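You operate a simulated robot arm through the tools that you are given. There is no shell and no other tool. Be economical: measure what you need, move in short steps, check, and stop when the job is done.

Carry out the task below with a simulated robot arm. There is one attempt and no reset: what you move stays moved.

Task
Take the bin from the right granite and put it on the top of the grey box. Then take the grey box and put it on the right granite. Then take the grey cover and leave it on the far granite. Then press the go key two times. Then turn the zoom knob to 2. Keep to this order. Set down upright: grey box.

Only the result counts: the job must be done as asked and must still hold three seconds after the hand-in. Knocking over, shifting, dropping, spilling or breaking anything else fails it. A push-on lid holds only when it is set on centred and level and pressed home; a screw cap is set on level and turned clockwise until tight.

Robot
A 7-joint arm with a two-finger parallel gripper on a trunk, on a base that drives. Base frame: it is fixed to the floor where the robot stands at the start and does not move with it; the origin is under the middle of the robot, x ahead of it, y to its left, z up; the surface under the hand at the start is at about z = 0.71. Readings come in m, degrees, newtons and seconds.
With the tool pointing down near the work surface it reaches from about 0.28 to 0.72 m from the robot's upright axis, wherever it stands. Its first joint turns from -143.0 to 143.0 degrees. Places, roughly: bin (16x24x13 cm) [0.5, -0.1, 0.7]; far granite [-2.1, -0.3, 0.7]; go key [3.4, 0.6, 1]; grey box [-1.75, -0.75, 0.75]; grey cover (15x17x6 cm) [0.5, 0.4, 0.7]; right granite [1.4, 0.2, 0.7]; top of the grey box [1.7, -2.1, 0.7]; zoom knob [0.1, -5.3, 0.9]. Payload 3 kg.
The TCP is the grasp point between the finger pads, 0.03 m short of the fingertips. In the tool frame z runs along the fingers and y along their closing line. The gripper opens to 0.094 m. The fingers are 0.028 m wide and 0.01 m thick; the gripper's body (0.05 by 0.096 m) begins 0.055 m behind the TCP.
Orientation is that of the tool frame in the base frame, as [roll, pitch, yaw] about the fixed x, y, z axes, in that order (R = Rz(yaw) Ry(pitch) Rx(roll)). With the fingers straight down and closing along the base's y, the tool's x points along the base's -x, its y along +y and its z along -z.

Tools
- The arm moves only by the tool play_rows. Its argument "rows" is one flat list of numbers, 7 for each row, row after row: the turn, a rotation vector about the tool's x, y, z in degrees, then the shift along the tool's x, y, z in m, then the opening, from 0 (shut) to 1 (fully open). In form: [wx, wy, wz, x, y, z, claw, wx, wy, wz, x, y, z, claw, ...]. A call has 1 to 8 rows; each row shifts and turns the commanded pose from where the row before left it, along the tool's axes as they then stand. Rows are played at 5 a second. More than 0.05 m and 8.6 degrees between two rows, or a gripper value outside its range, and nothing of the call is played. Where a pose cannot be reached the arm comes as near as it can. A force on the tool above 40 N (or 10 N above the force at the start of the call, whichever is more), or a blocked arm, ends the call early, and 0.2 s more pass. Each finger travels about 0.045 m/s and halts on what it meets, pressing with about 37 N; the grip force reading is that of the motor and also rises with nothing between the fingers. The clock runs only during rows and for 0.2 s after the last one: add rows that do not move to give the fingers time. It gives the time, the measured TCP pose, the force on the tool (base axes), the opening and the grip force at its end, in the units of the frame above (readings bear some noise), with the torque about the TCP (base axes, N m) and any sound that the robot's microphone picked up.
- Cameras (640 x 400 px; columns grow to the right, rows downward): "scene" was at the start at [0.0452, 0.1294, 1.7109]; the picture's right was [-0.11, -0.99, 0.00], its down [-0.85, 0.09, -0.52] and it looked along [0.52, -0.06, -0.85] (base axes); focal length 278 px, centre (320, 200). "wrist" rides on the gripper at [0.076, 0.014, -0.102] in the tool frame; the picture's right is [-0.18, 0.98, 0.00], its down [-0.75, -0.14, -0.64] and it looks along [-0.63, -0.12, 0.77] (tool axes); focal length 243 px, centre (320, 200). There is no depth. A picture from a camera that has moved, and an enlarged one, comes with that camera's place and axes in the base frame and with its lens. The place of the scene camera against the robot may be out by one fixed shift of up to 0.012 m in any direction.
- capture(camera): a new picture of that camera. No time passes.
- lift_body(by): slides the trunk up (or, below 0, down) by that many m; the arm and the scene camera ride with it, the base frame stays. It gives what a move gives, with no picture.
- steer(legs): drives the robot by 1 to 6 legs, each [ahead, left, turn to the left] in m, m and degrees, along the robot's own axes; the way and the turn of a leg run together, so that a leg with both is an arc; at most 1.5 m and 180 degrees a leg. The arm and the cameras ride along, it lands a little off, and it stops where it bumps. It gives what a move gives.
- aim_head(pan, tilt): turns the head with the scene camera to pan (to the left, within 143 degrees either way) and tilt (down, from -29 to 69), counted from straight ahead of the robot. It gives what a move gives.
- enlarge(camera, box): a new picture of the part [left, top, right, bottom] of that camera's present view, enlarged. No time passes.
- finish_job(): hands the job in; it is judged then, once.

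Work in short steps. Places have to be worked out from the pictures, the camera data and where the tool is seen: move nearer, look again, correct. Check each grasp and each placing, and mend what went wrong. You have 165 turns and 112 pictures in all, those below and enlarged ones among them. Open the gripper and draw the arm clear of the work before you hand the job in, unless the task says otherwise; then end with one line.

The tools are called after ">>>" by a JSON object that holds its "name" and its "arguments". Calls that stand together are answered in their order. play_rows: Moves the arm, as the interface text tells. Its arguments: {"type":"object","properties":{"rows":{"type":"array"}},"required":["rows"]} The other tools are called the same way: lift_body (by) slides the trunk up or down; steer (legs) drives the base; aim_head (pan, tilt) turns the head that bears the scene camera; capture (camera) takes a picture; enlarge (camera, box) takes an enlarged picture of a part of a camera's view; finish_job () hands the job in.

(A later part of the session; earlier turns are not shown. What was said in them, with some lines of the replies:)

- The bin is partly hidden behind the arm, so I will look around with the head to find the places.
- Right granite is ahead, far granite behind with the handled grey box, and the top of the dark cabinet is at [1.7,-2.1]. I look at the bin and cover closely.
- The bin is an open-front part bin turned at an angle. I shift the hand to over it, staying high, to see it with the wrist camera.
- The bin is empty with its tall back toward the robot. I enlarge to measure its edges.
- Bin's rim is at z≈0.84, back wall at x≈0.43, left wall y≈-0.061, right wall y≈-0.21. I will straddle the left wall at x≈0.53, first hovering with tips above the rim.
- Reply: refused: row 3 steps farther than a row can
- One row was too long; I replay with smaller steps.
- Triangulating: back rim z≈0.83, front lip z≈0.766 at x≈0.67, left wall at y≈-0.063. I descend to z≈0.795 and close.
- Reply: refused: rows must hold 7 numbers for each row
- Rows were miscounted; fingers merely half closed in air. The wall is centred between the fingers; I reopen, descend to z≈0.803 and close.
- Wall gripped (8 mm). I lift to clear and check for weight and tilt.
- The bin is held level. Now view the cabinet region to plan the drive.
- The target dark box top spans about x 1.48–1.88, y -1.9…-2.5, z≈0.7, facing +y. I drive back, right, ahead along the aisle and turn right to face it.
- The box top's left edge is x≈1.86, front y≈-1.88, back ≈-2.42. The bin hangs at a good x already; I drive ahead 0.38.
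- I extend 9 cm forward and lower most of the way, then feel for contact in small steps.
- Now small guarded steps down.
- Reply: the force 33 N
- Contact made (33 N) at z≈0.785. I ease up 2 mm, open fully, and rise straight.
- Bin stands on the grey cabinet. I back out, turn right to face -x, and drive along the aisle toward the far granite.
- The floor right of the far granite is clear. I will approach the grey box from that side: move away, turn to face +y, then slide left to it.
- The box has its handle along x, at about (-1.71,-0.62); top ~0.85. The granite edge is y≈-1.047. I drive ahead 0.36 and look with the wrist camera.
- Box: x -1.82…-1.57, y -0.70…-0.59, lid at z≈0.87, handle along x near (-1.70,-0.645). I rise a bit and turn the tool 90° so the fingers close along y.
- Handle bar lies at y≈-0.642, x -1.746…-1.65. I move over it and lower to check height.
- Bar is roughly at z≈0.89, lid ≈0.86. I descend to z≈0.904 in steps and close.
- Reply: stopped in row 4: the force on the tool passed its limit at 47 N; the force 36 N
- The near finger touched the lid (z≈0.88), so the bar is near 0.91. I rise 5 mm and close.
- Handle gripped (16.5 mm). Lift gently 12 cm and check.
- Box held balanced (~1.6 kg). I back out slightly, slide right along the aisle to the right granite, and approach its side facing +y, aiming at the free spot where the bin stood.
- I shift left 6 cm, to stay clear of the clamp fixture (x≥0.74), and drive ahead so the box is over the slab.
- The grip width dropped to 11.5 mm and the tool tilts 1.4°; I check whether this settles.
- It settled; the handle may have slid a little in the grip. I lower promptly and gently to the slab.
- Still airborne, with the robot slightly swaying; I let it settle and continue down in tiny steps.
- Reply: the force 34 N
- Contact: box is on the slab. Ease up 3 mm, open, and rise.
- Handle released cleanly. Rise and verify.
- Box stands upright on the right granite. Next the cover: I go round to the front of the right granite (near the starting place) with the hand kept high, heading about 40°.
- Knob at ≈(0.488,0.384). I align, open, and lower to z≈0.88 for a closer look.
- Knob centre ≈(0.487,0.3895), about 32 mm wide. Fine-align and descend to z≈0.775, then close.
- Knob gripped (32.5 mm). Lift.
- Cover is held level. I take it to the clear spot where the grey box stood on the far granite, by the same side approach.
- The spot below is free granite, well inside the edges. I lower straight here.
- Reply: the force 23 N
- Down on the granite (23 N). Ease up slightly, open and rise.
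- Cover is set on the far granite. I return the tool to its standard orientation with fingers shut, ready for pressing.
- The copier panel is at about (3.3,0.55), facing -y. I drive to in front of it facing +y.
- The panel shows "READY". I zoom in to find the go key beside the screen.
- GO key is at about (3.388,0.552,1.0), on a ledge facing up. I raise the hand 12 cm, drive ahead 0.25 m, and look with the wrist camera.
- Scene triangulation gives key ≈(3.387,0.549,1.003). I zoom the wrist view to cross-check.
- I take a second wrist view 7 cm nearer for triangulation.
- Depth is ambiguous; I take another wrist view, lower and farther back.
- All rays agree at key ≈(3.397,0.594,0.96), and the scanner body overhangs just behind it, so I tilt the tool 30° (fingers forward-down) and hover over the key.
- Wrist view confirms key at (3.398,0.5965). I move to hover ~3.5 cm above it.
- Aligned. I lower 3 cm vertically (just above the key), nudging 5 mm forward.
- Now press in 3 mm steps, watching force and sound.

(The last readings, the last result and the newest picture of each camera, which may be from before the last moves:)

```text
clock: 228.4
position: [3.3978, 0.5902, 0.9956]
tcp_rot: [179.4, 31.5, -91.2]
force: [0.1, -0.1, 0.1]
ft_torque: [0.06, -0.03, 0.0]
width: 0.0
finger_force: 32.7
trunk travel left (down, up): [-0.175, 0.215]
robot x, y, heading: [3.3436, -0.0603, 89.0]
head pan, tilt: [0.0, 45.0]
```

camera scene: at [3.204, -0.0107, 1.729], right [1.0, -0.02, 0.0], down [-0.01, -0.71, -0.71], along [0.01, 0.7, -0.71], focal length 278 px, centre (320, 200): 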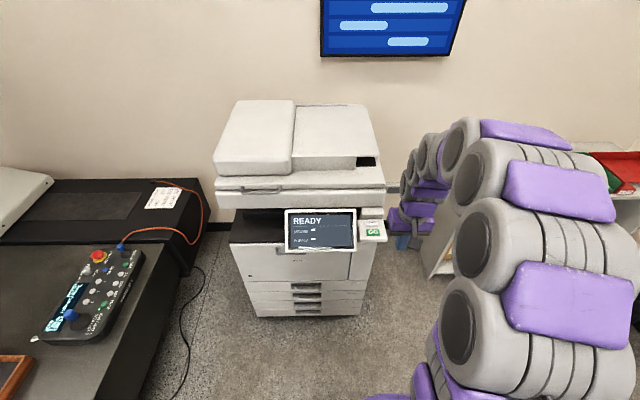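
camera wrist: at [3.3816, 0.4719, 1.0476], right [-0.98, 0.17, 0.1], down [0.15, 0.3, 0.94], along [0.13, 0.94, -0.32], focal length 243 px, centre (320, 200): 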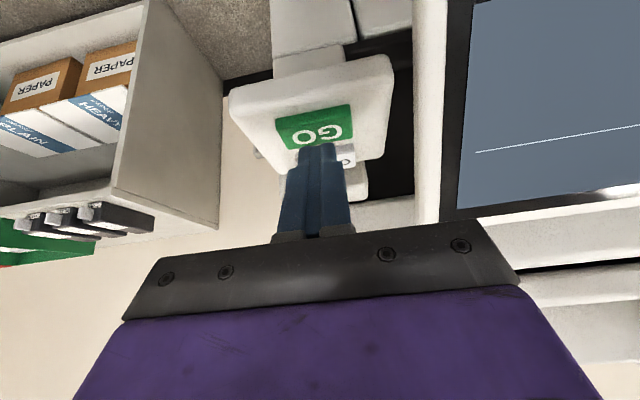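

>>> {"name": "play_rows", "arguments": {"rows": [0, 0, 0, 0.0016, 0, 0.0026, 0, 0, 0, 0, 0, 0, 0, 0]}}

>>> {"name": "play_rows", "arguments": {"rows": [0, 0, 0, 0.0016, 0, 0.0026, 0, 0, 0, 0, 0, 0, 0, 0]}}

>>> {"name": "play_rows", "arguments": {"rows": [0, 0, 0, 0.0016, 0, 0.0026, 0, 0, 0, 0, 0, 0, 0, 0]}}

```text
clock: 229.0
position: [3.3986, 0.5912, 0.9918]
tcp_rot: [179.5, 31.7, -91.4]
force: [0.2, -0.8, 0.5]
ft_torque: [-0.01, -0.01, -0.01]
width: 0.0001
finger_force: 32.6
trunk travel left (down, up): [-0.175, 0.215]
robot x, y, heading: [3.337, -0.061, 88.9]
head pan, tilt: [0.0, 45.0]
```

```text
clock: 229.6
position: [3.3975, 0.5912, 0.9895]
tcp_rot: [179.5, 31.7, -91.2]
force: [0.3, -0.6, 2.4]
ft_torque: [0.0, -0.02, 0.05]
width: 0.0001
finger_force: 32.9
trunk travel left (down, up): [-0.175, 0.215]
robot x, y, heading: [3.3383, -0.0601, 88.9]
head pan, tilt: [0.0, 45.0]
heard: click
```

```text
clock: 230.2
position: [3.3979, 0.5913, 0.9869]
tcp_rot: [179.7, 31.8, -91.3]
force: [0.7, -1.5, 11.8]
ft_torque: [-0.01, -0.04, -0.02]
width: 0.0001
finger_force: 33.3
trunk travel left (down, up): [-0.175, 0.215]
robot x, y, heading: [3.3377, -0.0583, 89.2]
head pan, tilt: [0.0, 45.0]
```

A click was heard – first press registered. I rise 1.5 cm to release the key and check the screen.

>>> {"name": "play_rows", "arguments": {"rows": [0, 0, 0, -0.0039, 0, -0.0064, 0, 0, 0, 0, -0.0039, 0, -0.0064, 0, 0, 0, 0, 0, 0, 0, 0]}}

>>> {"name": "enlarge", "arguments": {"camera": "scene", "box": [280, 180, 400, 270]}}

```text
clock: 231.0
position: [3.3978, 0.5914, 1.0014]
tcp_rot: [179.5, 31.6, -91.3]
force: [0.1, -0.5, -0.7]
ft_torque: [0.0, -0.01, 0.0]
width: 0.0
finger_force: 32.6
trunk travel left (down, up): [-0.175, 0.215]
robot x, y, heading: [3.3385, -0.0621, 89.1]
head pan, tilt: [0.0, 45.0]
```

```text
4.44 times, centred on (340, 225) of scene
camera zoom: at [3.2042, -0.011, 1.729], right [1.0, -0.02, 0.0], down [-0.01, -0.71, -0.71], along [0.01, 0.71, -0.71], focal length 1238 px, centre (231, 89)
```

zoom: 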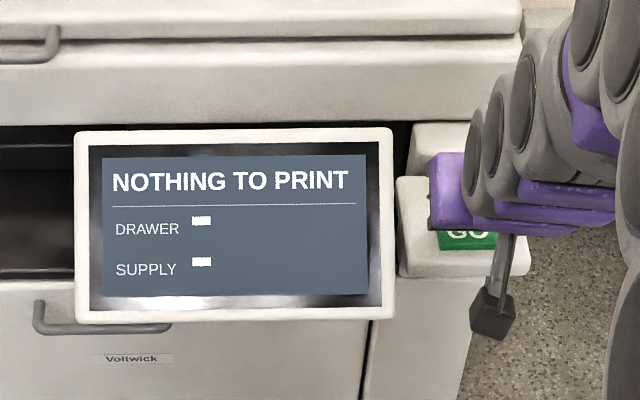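

The screen changed to "NOTHING TO PRINT", so the press counted. Second press: the same 1.4 cm down, then check for the click.

>>> {"name": "play_rows", "arguments": {"rows": [0, 0, 0, 0.0039, 0, 0.0064, 0, 0, 0, 0, 0.0026, 0, 0.0043, 0, 0, 0, 0, 0.0013, 0, 0.0021, 0, 0, 0, 0, 0, 0, 0, 0]}}

```text
clock: 232.0
position: [3.3985, 0.5898, 0.9877]
tcp_rot: [179.6, 31.8, -91.3]
force: [1.7, 3.4, 11.3]
ft_torque: [0.11, -0.09, -0.04]
width: 0.0001
finger_force: 33.0
trunk travel left (down, up): [-0.175, 0.215]
robot x, y, heading: [3.3419, -0.0598, 88.9]
head pan, tilt: [0.0, 45.0]
heard: click
```

Second click heard. I rise off the key, back the hand away and level the tool.

>>> {"name": "play_rows", "arguments": {"rows": [0, 0, 0, -0.0105, 0, -0.017, 0, 0, 0, 0, -0.021, 0, -0.034, 0, 0, 0, 0, 0, 0, -0.045, 0, 0, 0, 0, 0, 0, -0.045, 0, 0, 0, 0, 0, 0, -0.045, 0, 0, 0, 0, 0, 0, -0.045, 0]}}

>>> {"name": "play_rows", "arguments": {"rows": [0, 7.5, 0, 0.03, 0, 0, 0, 0, 7.5, 0, 0.03, 0, 0, 0, 0, 7.5, 0, 0.03, 0, 0, 0, 0, 7.5, 0, 0, 0, 0, 0, 0, 1.5, 0, 0, 0, 0, 0]}}

>>> {"name": "enlarge", "arguments": {"camera": "scene", "box": [280, 180, 400, 270]}}

```text
clock: 233.4
position: [3.4004, 0.494, 1.2003]
tcp_rot: [179.6, 31.7, -91.3]
force: [1.3, 0.8, -0.2]
ft_torque: [-0.01, -0.01, -0.01]
width: 0.0
finger_force: 32.9
trunk travel left (down, up): [-0.175, 0.215]
robot x, y, heading: [3.3396, -0.0659, 89.3]
head pan, tilt: [0.0, 45.0]
```

```text
clock: 234.6
position: [3.3971, 0.4128, 1.1628]
tcp_rot: [179.6, 0.0, -91.0]
force: [-0.2, -0.6, -0.2]
ft_torque: [0.02, 0.01, 0.02]
width: 0.0
finger_force: 33.0
trunk travel left (down, up): [-0.175, 0.215]
robot x, y, heading: [3.3397, -0.0615, 88.8]
head pan, tilt: [0.0, 45.0]
```

```text
4.44 times, centred on (340, 225) of scene
camera zoom: at [3.2038, -0.0129, 1.7291], right [1.0, -0.02, 0.0], down [-0.01, -0.71, -0.71], along [0.01, 0.71, -0.71], focal length 1238 px, centre (231, 89)
```

zoom: 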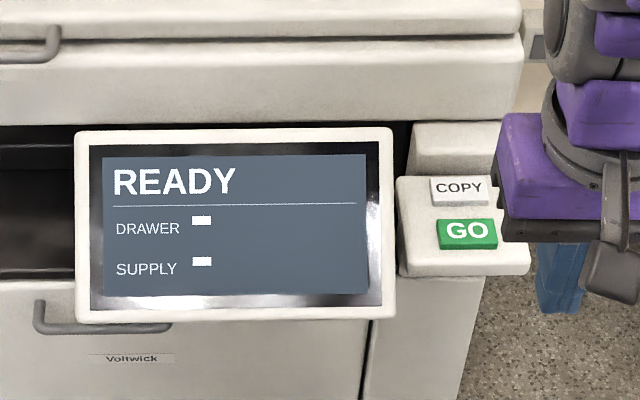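

Both presses done. Now I drive back along the aisle westward to look for the way to the zoom knob.

>>> {"name": "steer", "arguments": {"legs": [[-1.14, 0, 0], [0, 0, 91], [1.5, 0, 0], [1.5, 0, 0], [0.9, 0, 0], [0, 0, 90]]}}

>>> {"name": "aim_head", "arguments": {"pan": 0, "tilt": 22}}

>>> {"name": "capture", "arguments": {"camera": "scene"}}

```text
clock: 266.6
position: [-0.6569, -1.6018, 1.162]
tcp_rot: [179.6, 0.1, 88.7]
force: [1.3, 0.2, 0.3]
ft_torque: [-0.01, -0.04, -0.01]
width: 0.0
finger_force: 32.5
trunk travel left (down, up): [-0.175, 0.215]
robot x, y, heading: [-0.5982, -1.1244, -91.3]
head pan, tilt: [0.0, 45.0]
```

```text
clock: 267.5
position: [-0.6574, -1.5992, 1.163]
tcp_rot: [179.5, 0.2, 88.7]
force: [-0.6, 0.1, 0.2]
ft_torque: [0.01, 0.0, -0.02]
width: 0.0
finger_force: 32.9
trunk travel left (down, up): [-0.175, 0.215]
robot x, y, heading: [-0.6012, -1.1252, -91.5]
head pan, tilt: [0.0, 22.0]
```

```text
40 pictures are left
camera scene: at [-0.4567, -1.2021, 1.7644], right [-1.0, 0.02, 0.0], down [0.01, 0.38, -0.93], along [-0.02, -0.93, -0.38], focal length 278 px, centre (320, 200)
```

scene: 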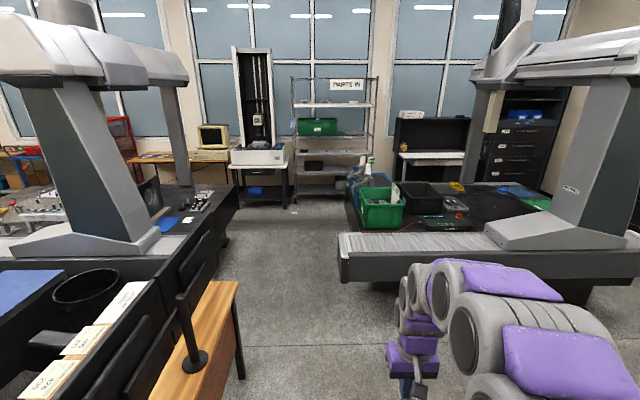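

The white instrument by the window at (0.1,-5.3) is the target; the passage lies between the wooden desk and the right CMM. I go part way and re-measure.

>>> {"name": "steer", "arguments": {"legs": [[0, 0.2, 1.5], [0.8, 0, 0]]}}

>>> {"name": "aim_head", "arguments": {"pan": 10, "tilt": 42}}

>>> {"name": "capture", "arguments": {"camera": "scene"}}

```text
clock: 273.0
position: [-0.4499, -2.4015, 1.1626]
tcp_rot: [179.5, 0.3, 89.7]
force: [-0.1, 0.6, 0.2]
ft_torque: [-0.02, -0.01, 0.0]
width: 0.0
finger_force: 33.0
trunk travel left (down, up): [-0.175, 0.215]
robot x, y, heading: [-0.4001, -1.9263, -90.1]
head pan, tilt: [0.0, 22.0]
```

```text
clock: 273.8
position: [-0.4487, -2.3989, 1.1634]
tcp_rot: [179.7, 0.3, 89.9]
force: [-0.1, 0.3, -0.2]
ft_torque: [-0.01, 0.0, 0.02]
width: 0.0001
finger_force: 33.1
trunk travel left (down, up): [-0.175, 0.215]
robot x, y, heading: [-0.4017, -1.9277, -90.3]
head pan, tilt: [10.0, 42.0]
```

```text
39 pictures are left
camera scene: at [-0.2425, -1.9887, 1.7334], right [-0.99, -0.17, 0.0], down [-0.11, 0.66, -0.74], along [0.13, -0.73, -0.67], focal length 278 px, centre (320, 200)
```

scene: 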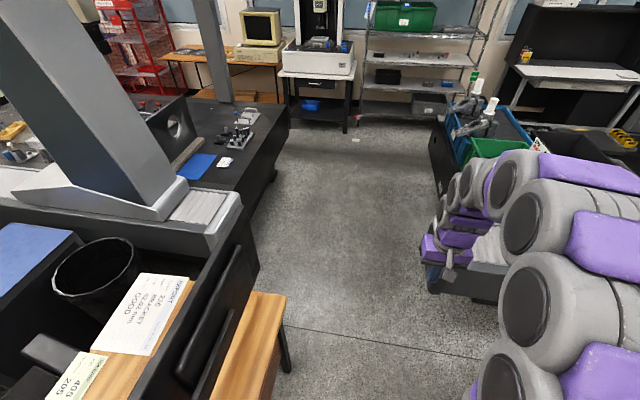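

Clearances measured; I weave through: slightly left, then down the aisle to about (0,-4.2).

>>> {"name": "steer", "arguments": {"legs": [[0.62, 0.06, 0], [0.6, 0.26, 0], [1.0, 0.12, 0]]}}

>>> {"name": "aim_head", "arguments": {"pan": 0, "tilt": 35}}

>>> {"name": "capture", "arguments": {"camera": "scene"}}

```text
clock: 285.3
position: [0.011, -4.6169, 1.1631]
tcp_rot: [179.6, 0.1, 90.7]
force: [0.1, 0.1, -0.4]
ft_torque: [-0.01, 0.0, 0.0]
width: 0.0001
finger_force: 32.4
trunk travel left (down, up): [-0.175, 0.215]
robot x, y, heading: [0.0537, -4.1422, -89.2]
head pan, tilt: [10.0, 42.0]
```

```text
clock: 286.1
position: [0.0114, -4.6147, 1.1648]
tcp_rot: [179.7, 0.3, 90.7]
force: [-0.6, -0.7, -0.4]
ft_torque: [0.02, 0.0, 0.02]
width: 0.0002
finger_force: 33.0
trunk travel left (down, up): [-0.175, 0.215]
robot x, y, heading: [0.0523, -4.1365, -89.4]
head pan, tilt: [0.0, 35.0]
```

```text
38 pictures are left
camera scene: at [0.1968, -4.208, 1.7438], right [-1.0, -0.01, 0.0], down [-0.01, 0.58, -0.82], along [0.01, -0.82, -0.58], focal length 278 px, centre (320, 200)
```

scene: 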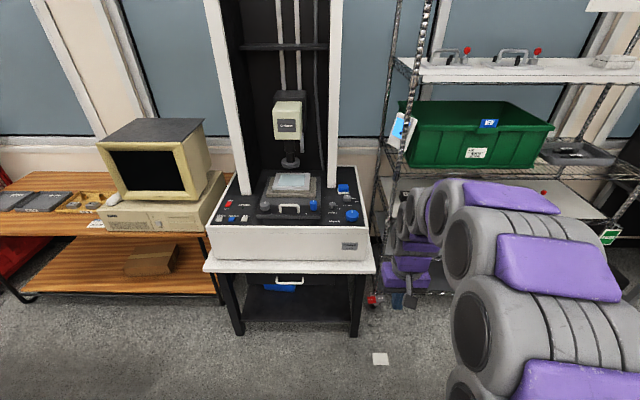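

>>> {"name": "enlarge", "arguments": {"camera": "scene", "box": [220, 160, 380, 260]}}

>>> {"name": "enlarge", "arguments": {"camera": "scene", "box": [316, 178, 372, 228]}}

```text
4.00 times, centred on (300, 210) of scene
camera zoom: at [0.1968, -4.208, 1.7438], right [-1.0, -0.01, 0.0], down [-0.01, 0.58, -0.82], along [0.01, -0.82, -0.58], focal length 1114 px, centre (400, 160)
```

zoom: 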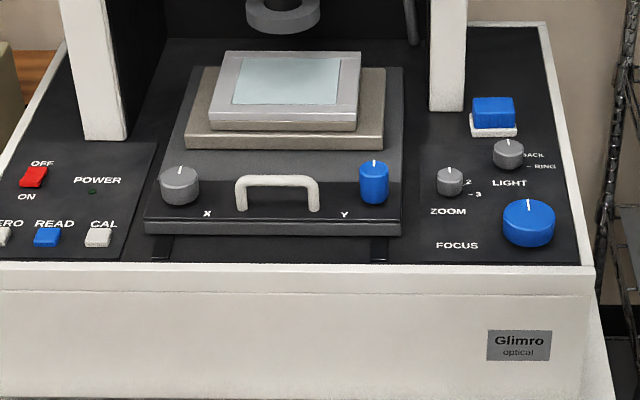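

```text
8.00 times, centred on (344, 203) of scene
camera zoom: at [0.1968, -4.208, 1.7438], right [-1.0, -0.01, 0.0], down [-0.01, 0.58, -0.82], along [0.01, -0.82, -0.58], focal length 2228 px, centre (128, 176)
```

zoom: 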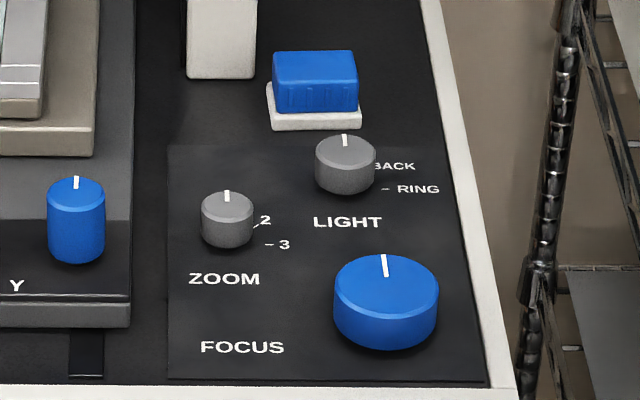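

The zoom knob is a small grey one at about (0.09,-5.32,0.93), pointer at 12 o'clock, with marks 2 and 3 clockwise. I drive closer and view from above with the wrist camera.

>>> {"name": "steer", "arguments": {"legs": [[0.52, 0.07, -0.6]]}}

>>> {"name": "capture", "arguments": {"camera": "wrist"}}

>>> {"name": "capture", "arguments": {"camera": "scene"}}

```text
clock: 289.1
position: [0.0785, -5.13, 1.1635]
tcp_rot: [179.5, 0.2, 90.0]
force: [-0.3, -0.1, 0.2]
ft_torque: [0.01, 0.02, 0.01]
width: 0.0
finger_force: 33.4
trunk travel left (down, up): [-0.175, 0.215]
robot x, y, heading: [0.1266, -4.6572, -90.2]
head pan, tilt: [0.0, 35.0]
```

```text
35 pictures are left
camera wrist: at [0.0918, -5.0526, 1.2649], right [0.98, -0.18, 0.01], down [-0.15, -0.75, 0.64], along [-0.11, -0.63, -0.77], focal length 243 px, centre (320, 200)
```

wrist: 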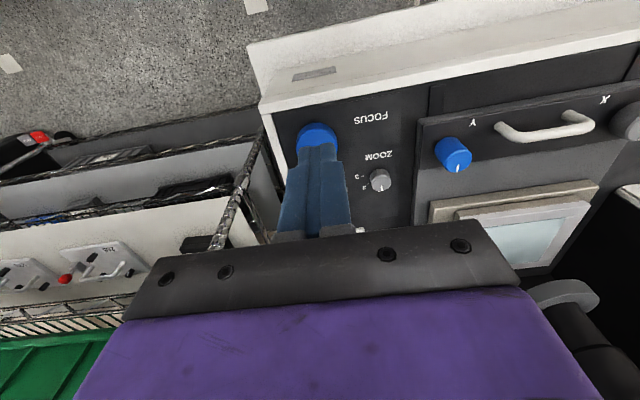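

```text
34 pictures are left
camera scene: at [0.2685, -4.7251, 1.7439], right [-1.0, 0.0, 0.0], down [0.0, 0.58, -0.82], along [0.0, -0.82, -0.58], focal length 278 px, centre (320, 200)
```

scene: 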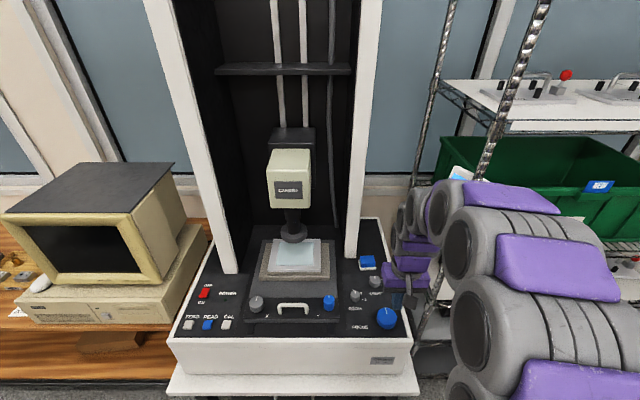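

Knob ≈(0.15,-5.305,0.94). I zoom in on the wrist view for the dial marks.

>>> {"name": "play_rows", "arguments": {"rows": [0, 0, 0, 0.0, 0.04, 0, 0.4, 0, 0, 0, -0.02, 0.04, 0, 0.6, 0, 0, 0, -0.02, 0.0, 0, 0.6, 0, 0, 0, 0, 0, 0, 0.6]}}

>>> {"name": "enlarge", "arguments": {"camera": "wrist", "box": [260, 80, 400, 200]}}

```text
clock: 290.1
position: [0.1574, -5.1684, 1.1633]
tcp_rot: [179.6, 0.5, 90.1]
force: [0.5, -1.1, -0.4]
ft_torque: [0.03, 0.01, 0.02]
width: 0.0565
finger_force: 0.1
trunk travel left (down, up): [-0.175, 0.215]
robot x, y, heading: [0.1267, -4.6562, -90.0]
head pan, tilt: [0.0, 35.0]
```

```text
3.33 times, centred on (330, 140) of wrist
camera zoom: at [0.1702, -5.0901, 1.2651], right [0.98, -0.18, 0.01], down [-0.15, -0.75, 0.65], along [-0.11, -0.64, -0.76], focal length 809 px, centre (287, 400)
```

zoom: 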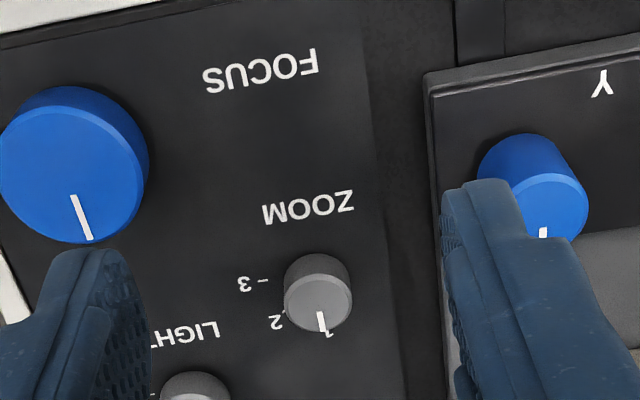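

Marks from the knob centre: 1 at ~0°, 2 at ~47°, 3 at ~97° clockwise. I move above the knob and down to z≈1.02 for alignment.

>>> {"name": "play_rows", "arguments": {"rows": [0, 0, 0, -0.034, -0.002, 0, 0.6, 0, 0, 0, -0.034, -0.002, 0, 0.6, 0, 0, 0, -0.034, -0.002, 0, 0.6, 0, 0, 0, -0.034, -0.001, 0, 0.6, 0, 0, 0, 0, 0, 0.047, 0.6, 0, 0, 0, 0, 0, 0.047, 0.6, 0, 0, 0, 0, 0, 0.04, 0.6, 0, 0, 0, 0, 0, 0, 0.6]}}

>>> {"name": "capture", "arguments": {"camera": "wrist"}}

>>> {"name": "enlarge", "arguments": {"camera": "scene", "box": [300, 240, 420, 330]}}

```text
clock: 291.9
position: [0.1538, -5.3043, 1.0316]
tcp_rot: [179.5, 0.3, 90.0]
force: [0.6, -0.1, 0.3]
ft_torque: [-0.03, 0.02, -0.03]
width: 0.0563
finger_force: 0.0
trunk travel left (down, up): [-0.175, 0.215]
robot x, y, heading: [0.1281, -4.653, -89.9]
head pan, tilt: [0.0, 35.0]
```

```text
32 pictures are left
camera wrist: at [0.1674, -5.2269, 1.1317], right [0.98, -0.18, 0.01], down [-0.15, -0.75, 0.65], along [-0.11, -0.64, -0.76], focal length 243 px, centre (320, 200)
```

wrist: 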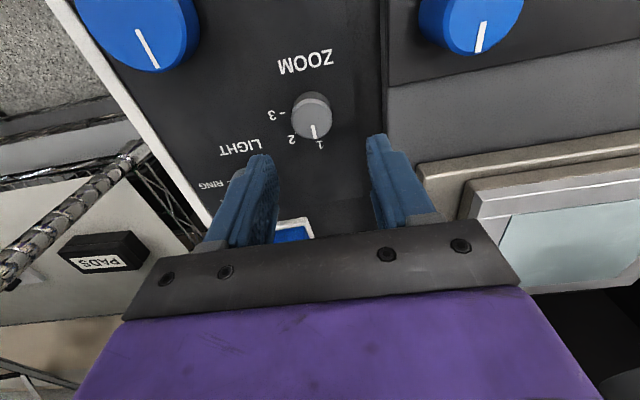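

```text
4.44 times, centred on (360, 285) of scene
camera zoom: at [0.2704, -4.7258, 1.7438], right [-1.0, 0.0, 0.0], down [0.0, 0.58, -0.82], along [0.0, -0.82, -0.58], focal length 1238 px, centre (142, -178)
```

zoom: 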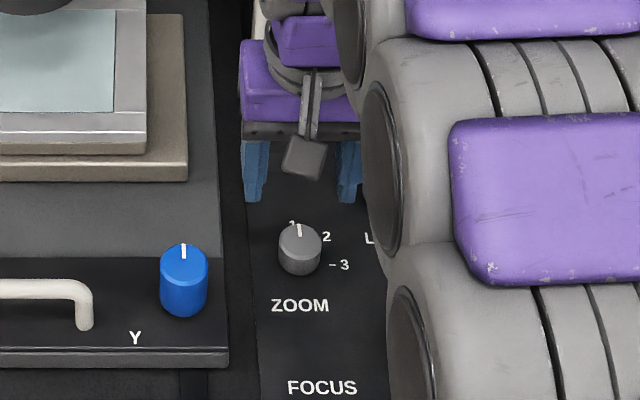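

Knob centre ≈(0.151,-5.299), top z≈0.948. I fine-align and descend to TCP z≈0.965.

>>> {"name": "play_rows", "arguments": {"rows": [0, 0, 0, 0.004, -0.003, 0.03, 0.6, 0, 0, 0, 0, 0, 0.025, 0.6, 0, 0, 0, 0, 0, 0.011, 0.6, 0, 0, 0, 0, 0, 0, 0.6]}}

>>> {"name": "capture", "arguments": {"camera": "wrist"}}

>>> {"name": "enlarge", "arguments": {"camera": "scene", "box": [300, 240, 420, 330]}}

```text
clock: 292.9
position: [0.1522, -5.3017, 0.9663]
tcp_rot: [179.7, 0.2, 90.0]
force: [-0.6, -0.3, -1.0]
ft_torque: [-0.02, -0.01, -0.01]
width: 0.0562
finger_force: 0.1
trunk travel left (down, up): [-0.175, 0.215]
robot x, y, heading: [0.1261, -4.6563, -90.2]
head pan, tilt: [0.0, 35.0]
```

```text
30 pictures are left
camera wrist: at [0.165, -5.2239, 1.0672], right [0.98, -0.18, 0.01], down [-0.15, -0.75, 0.65], along [-0.11, -0.64, -0.76], focal length 243 px, centre (320, 200)
```

wrist: 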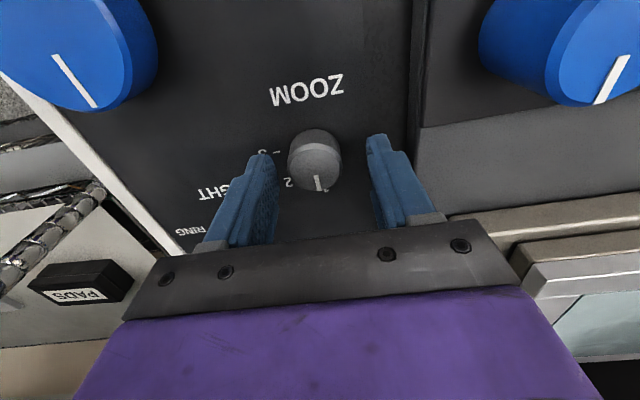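

```text
4.44 times, centred on (360, 285) of scene
camera zoom: at [0.2705, -4.726, 1.7437], right [-1.0, 0.0, 0.0], down [0.0, 0.58, -0.82], along [0.0, -0.82, -0.58], focal length 1238 px, centre (142, -178)
```

zoom: 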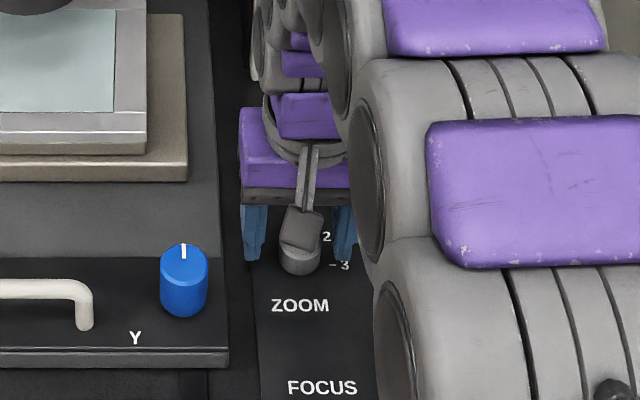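

Knob triangulates to (0.1506,-5.300), top 0.9416. I descend a further 11 mm and close on it.

>>> {"name": "play_rows", "arguments": {"rows": [0, 0, 0, 0.001, -0.001, 0.006, 0.6, 0, 0, 0, 0, 0, 0.005, 0.6, 0, 0, 0, 0, 0, 0, 0.6, 0, 0, 0, 0, 0, 0, 0.25, 0, 0, 0, 0, 0, 0, 0.2, 0, 0, 0, 0, 0, 0, 0.2, 0, 0, 0, 0, 0, 0, 0.2]}}

>>> {"name": "capture", "arguments": {"camera": "wrist"}}

```text
clock: 294.5
position: [0.1492, -5.3, 0.9532]
tcp_rot: [179.7, 0.3, 89.9]
force: [-5.2, 0.8, -1.6]
ft_torque: [0.05, 0.84, -0.07]
width: 0.0317
finger_force: 44.7
trunk travel left (down, up): [-0.175, 0.215]
robot x, y, heading: [0.128, -4.6584, -89.8]
head pan, tilt: [0.0, 35.0]
```

```text
28 pictures are left
camera wrist: at [0.1624, -5.2224, 1.0554], right [0.98, -0.18, 0.01], down [-0.15, -0.75, 0.64], along [-0.11, -0.63, -0.76], focal length 243 px, centre (320, 200)
```

wrist: 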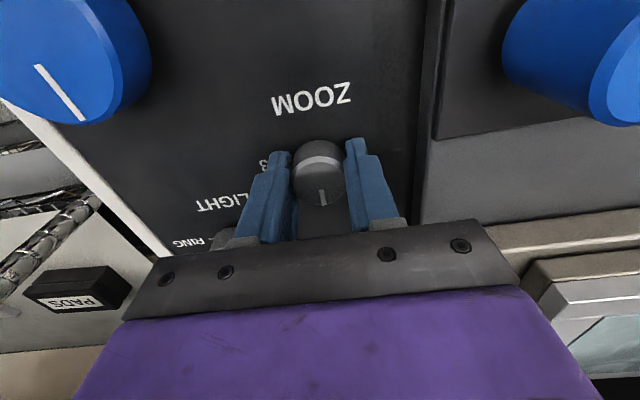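

Knob gripped (31.7 mm). I turn clockwise ~24° first and watch torque/sound.

>>> {"name": "play_rows", "arguments": {"rows": [0, 0, 8, 0, 0, 0, 0.2, 0, 0, 8, 0, 0, 0, 0.2, 0, 0, 8, 0, 0, 0, 0.2, 0, 0, 0, 0, 0, 0, 0.2]}}

>>> {"name": "capture", "arguments": {"camera": "wrist"}}

```text
clock: 295.5
position: [0.1495, -5.3007, 0.9545]
tcp_rot: [179.5, -0.1, 65.9]
force: [-6.5, 6.5, -7.5]
ft_torque: [-0.43, 1.21, -0.04]
width: 0.0318
finger_force: 45.3
trunk travel left (down, up): [-0.175, 0.215]
robot x, y, heading: [0.1234, -4.6548, -89.9]
head pan, tilt: [0.0, 35.0]
```

```text
27 pictures are left
camera wrist: at [0.1919, -5.235, 1.0558], right [0.82, -0.57, 0.01], down [-0.44, -0.63, 0.64], along [-0.36, -0.53, -0.77], focal length 243 px, centre (320, 200)
```

wrist: 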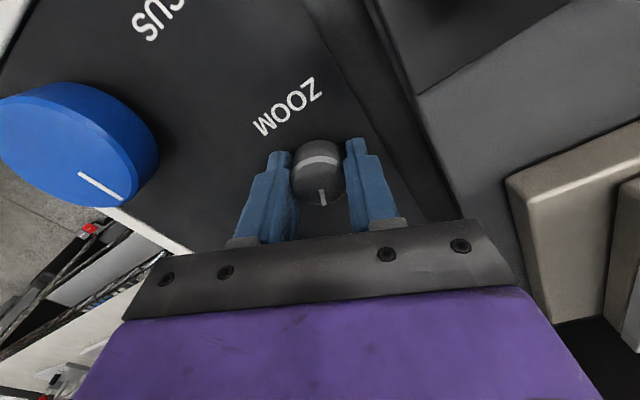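

The knob turns with the fingers. Another 23° to mark 2.

>>> {"name": "play_rows", "arguments": {"rows": [0, 0, 8, 0, 0, 0, 0.2, 0, 0, 8, 0, 0, 0, 0.2, 0, 0, 7, 0, 0, 0, 0.2, 0, 0, 0, 0, 0, 0, 0.2]}}

>>> {"name": "capture", "arguments": {"camera": "wrist"}}

```text
clock: 296.5
position: [0.1487, -5.3004, 0.9537]
tcp_rot: [179.6, -0.2, 42.9]
force: [-6.7, 10.7, -15.1]
ft_torque: [0.16, 0.8, 0.03]
width: 0.0317
finger_force: 45.1
trunk travel left (down, up): [-0.175, 0.215]
robot x, y, heading: [0.1284, -4.6576, -89.9]
head pan, tilt: [0.0, 35.0]
```

```text
26 pictures are left
camera wrist: at [0.213, -5.2572, 1.0561], right [0.53, -0.85, 0.01], down [-0.65, -0.41, 0.64], along [-0.54, -0.35, -0.77], focal length 243 px, centre (320, 200)
```

wrist: 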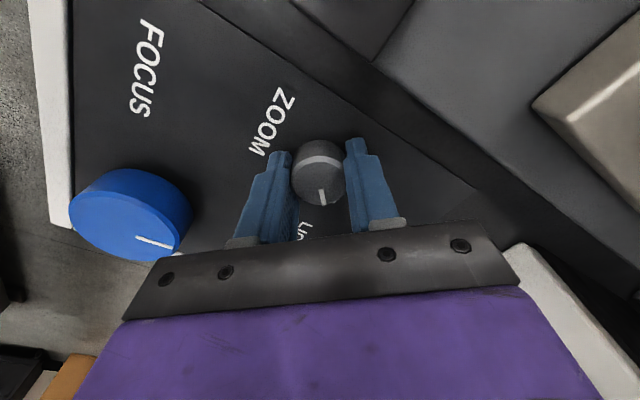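

Now open, rise straight, and check the pointer.

>>> {"name": "play_rows", "arguments": {"rows": [0, 0, 0, 0, 0, 0, 0.6, 0, 0, 0, 0, 0, 0, 0.6, 0, 0, 0, 0, 0, 0, 0.6, 0, 0, 0, 0, 0, -0.02, 0.6, 0, 0, 0, 0, 0, -0.04, 0.6, 0, 0, 0, 0, 0, -0.04, 0.6, 0, 0, 0, 0, 0, -0.04, 0.6, 0, 0, 0, 0, 0, 0, 0.6]}}

>>> {"name": "enlarge", "arguments": {"camera": "wrist", "box": [240, 20, 400, 140]}}

>>> {"name": "enlarge", "arguments": {"camera": "scene", "box": [320, 270, 392, 318]}}

```text
clock: 298.3
position: [0.1487, -5.2998, 1.0975]
tcp_rot: [179.5, -0.1, 43.0]
force: [0.1, 0.0, -0.4]
ft_torque: [0.03, -0.01, 0.03]
width: 0.0565
finger_force: 0.1
trunk travel left (down, up): [-0.175, 0.215]
robot x, y, heading: [0.1259, -4.6546, -90.1]
head pan, tilt: [0.0, 35.0]
```

```text
3.33 times, centred on (320, 80) of wrist
camera zoom: at [0.213, -5.2573, 1.199], right [0.54, -0.84, 0.01], down [-0.65, -0.41, 0.64], along [-0.54, -0.35, -0.77], focal length 809 px, centre (320, 600)
```

zoom: 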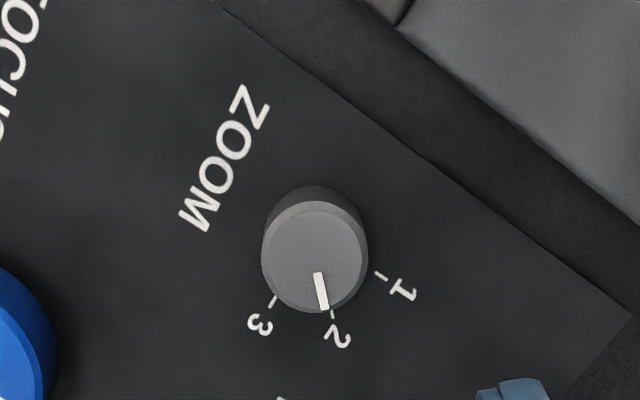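

```text
8.33 times, centred on (356, 294) of scene
camera zoom: at [0.2703, -4.7265, 1.7437], right [-1.0, 0.0, 0.0], down [0.0, 0.58, -0.82], along [0.0, -0.82, -0.58], focal length 2320 px, centre (20, -583)
```

zoom: 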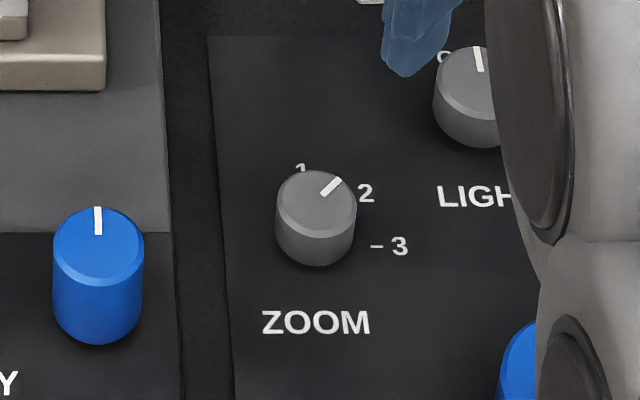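

The pointer sits on mark 2 (≈47° vs mark ≈48°). I open fully, rise, and back the robot away.

>>> {"name": "play_rows", "arguments": {"rows": [0, 0, 0, 0, 0, -0.04, 0.6, 0, 0, 0, 0, 0, -0.04, 1, 0, 0, 0, 0, 0, 0, 1, 0, 0, 0, 0, 0, 0, 1]}}

>>> {"name": "steer", "arguments": {"legs": [[-0.4, 0, 0]]}}

>>> {"name": "enlarge", "arguments": {"camera": "scene", "box": [260, 170, 400, 250]}}

```text
clock: 299.3
position: [0.1473, -5.3005, 1.1755]
tcp_rot: [179.6, 0.0, 42.9]
force: [0.1, 0.3, 0.1]
ft_torque: [0.01, -0.01, -0.03]
width: 0.0938
finger_force: 0.0
trunk travel left (down, up): [-0.175, 0.215]
robot x, y, heading: [0.1275, -4.6585, -89.9]
head pan, tilt: [0.0, 35.0]
```

```text
clock: 301.8
position: [0.149, -4.8923, 1.1768]
tcp_rot: [179.5, -0.1, 43.3]
force: [0.4, 0.1, 0.3]
ft_torque: [0.01, 0.02, -0.01]
width: 0.0941
finger_force: 0.0
trunk travel left (down, up): [-0.175, 0.215]
robot x, y, heading: [0.1237, -4.2516, -89.6]
head pan, tilt: [0.0, 35.0]
```

```text
4.57 times, centred on (330, 210) of scene
camera zoom: at [0.2686, -4.3187, 1.7438], right [-1.0, -0.01, 0.0], down [0.0, 0.58, -0.82], along [0.0, -0.82, -0.58], focal length 1273 px, centre (274, 154)
```

zoom: 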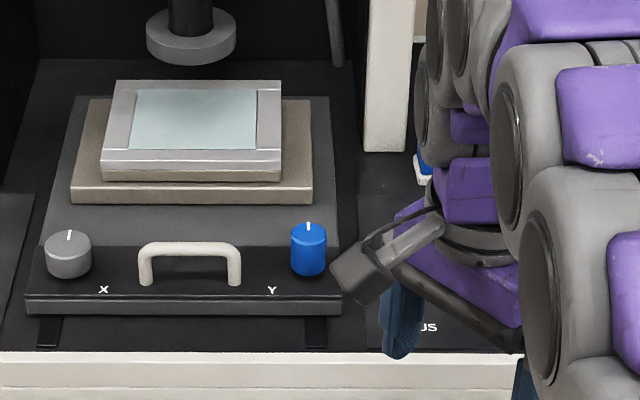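

Everything is done in order, and the hand is open and clear. I hand the job in.

>>> {"name": "finish_job", "arguments": {}}

```text
The job is handed in.
```

I finished all five steps in order and handed the job in. I don't have the judging result. The bin is on top of the dark grey cabinet at [1.7, -2.1], which I took to be "the top of the grey box" from the place you listed. The grey box stands upright on the right granite, and the grey cover is on the far granite. The go key clicked on both presses, and the zoom knob's pointer is on mark 2.
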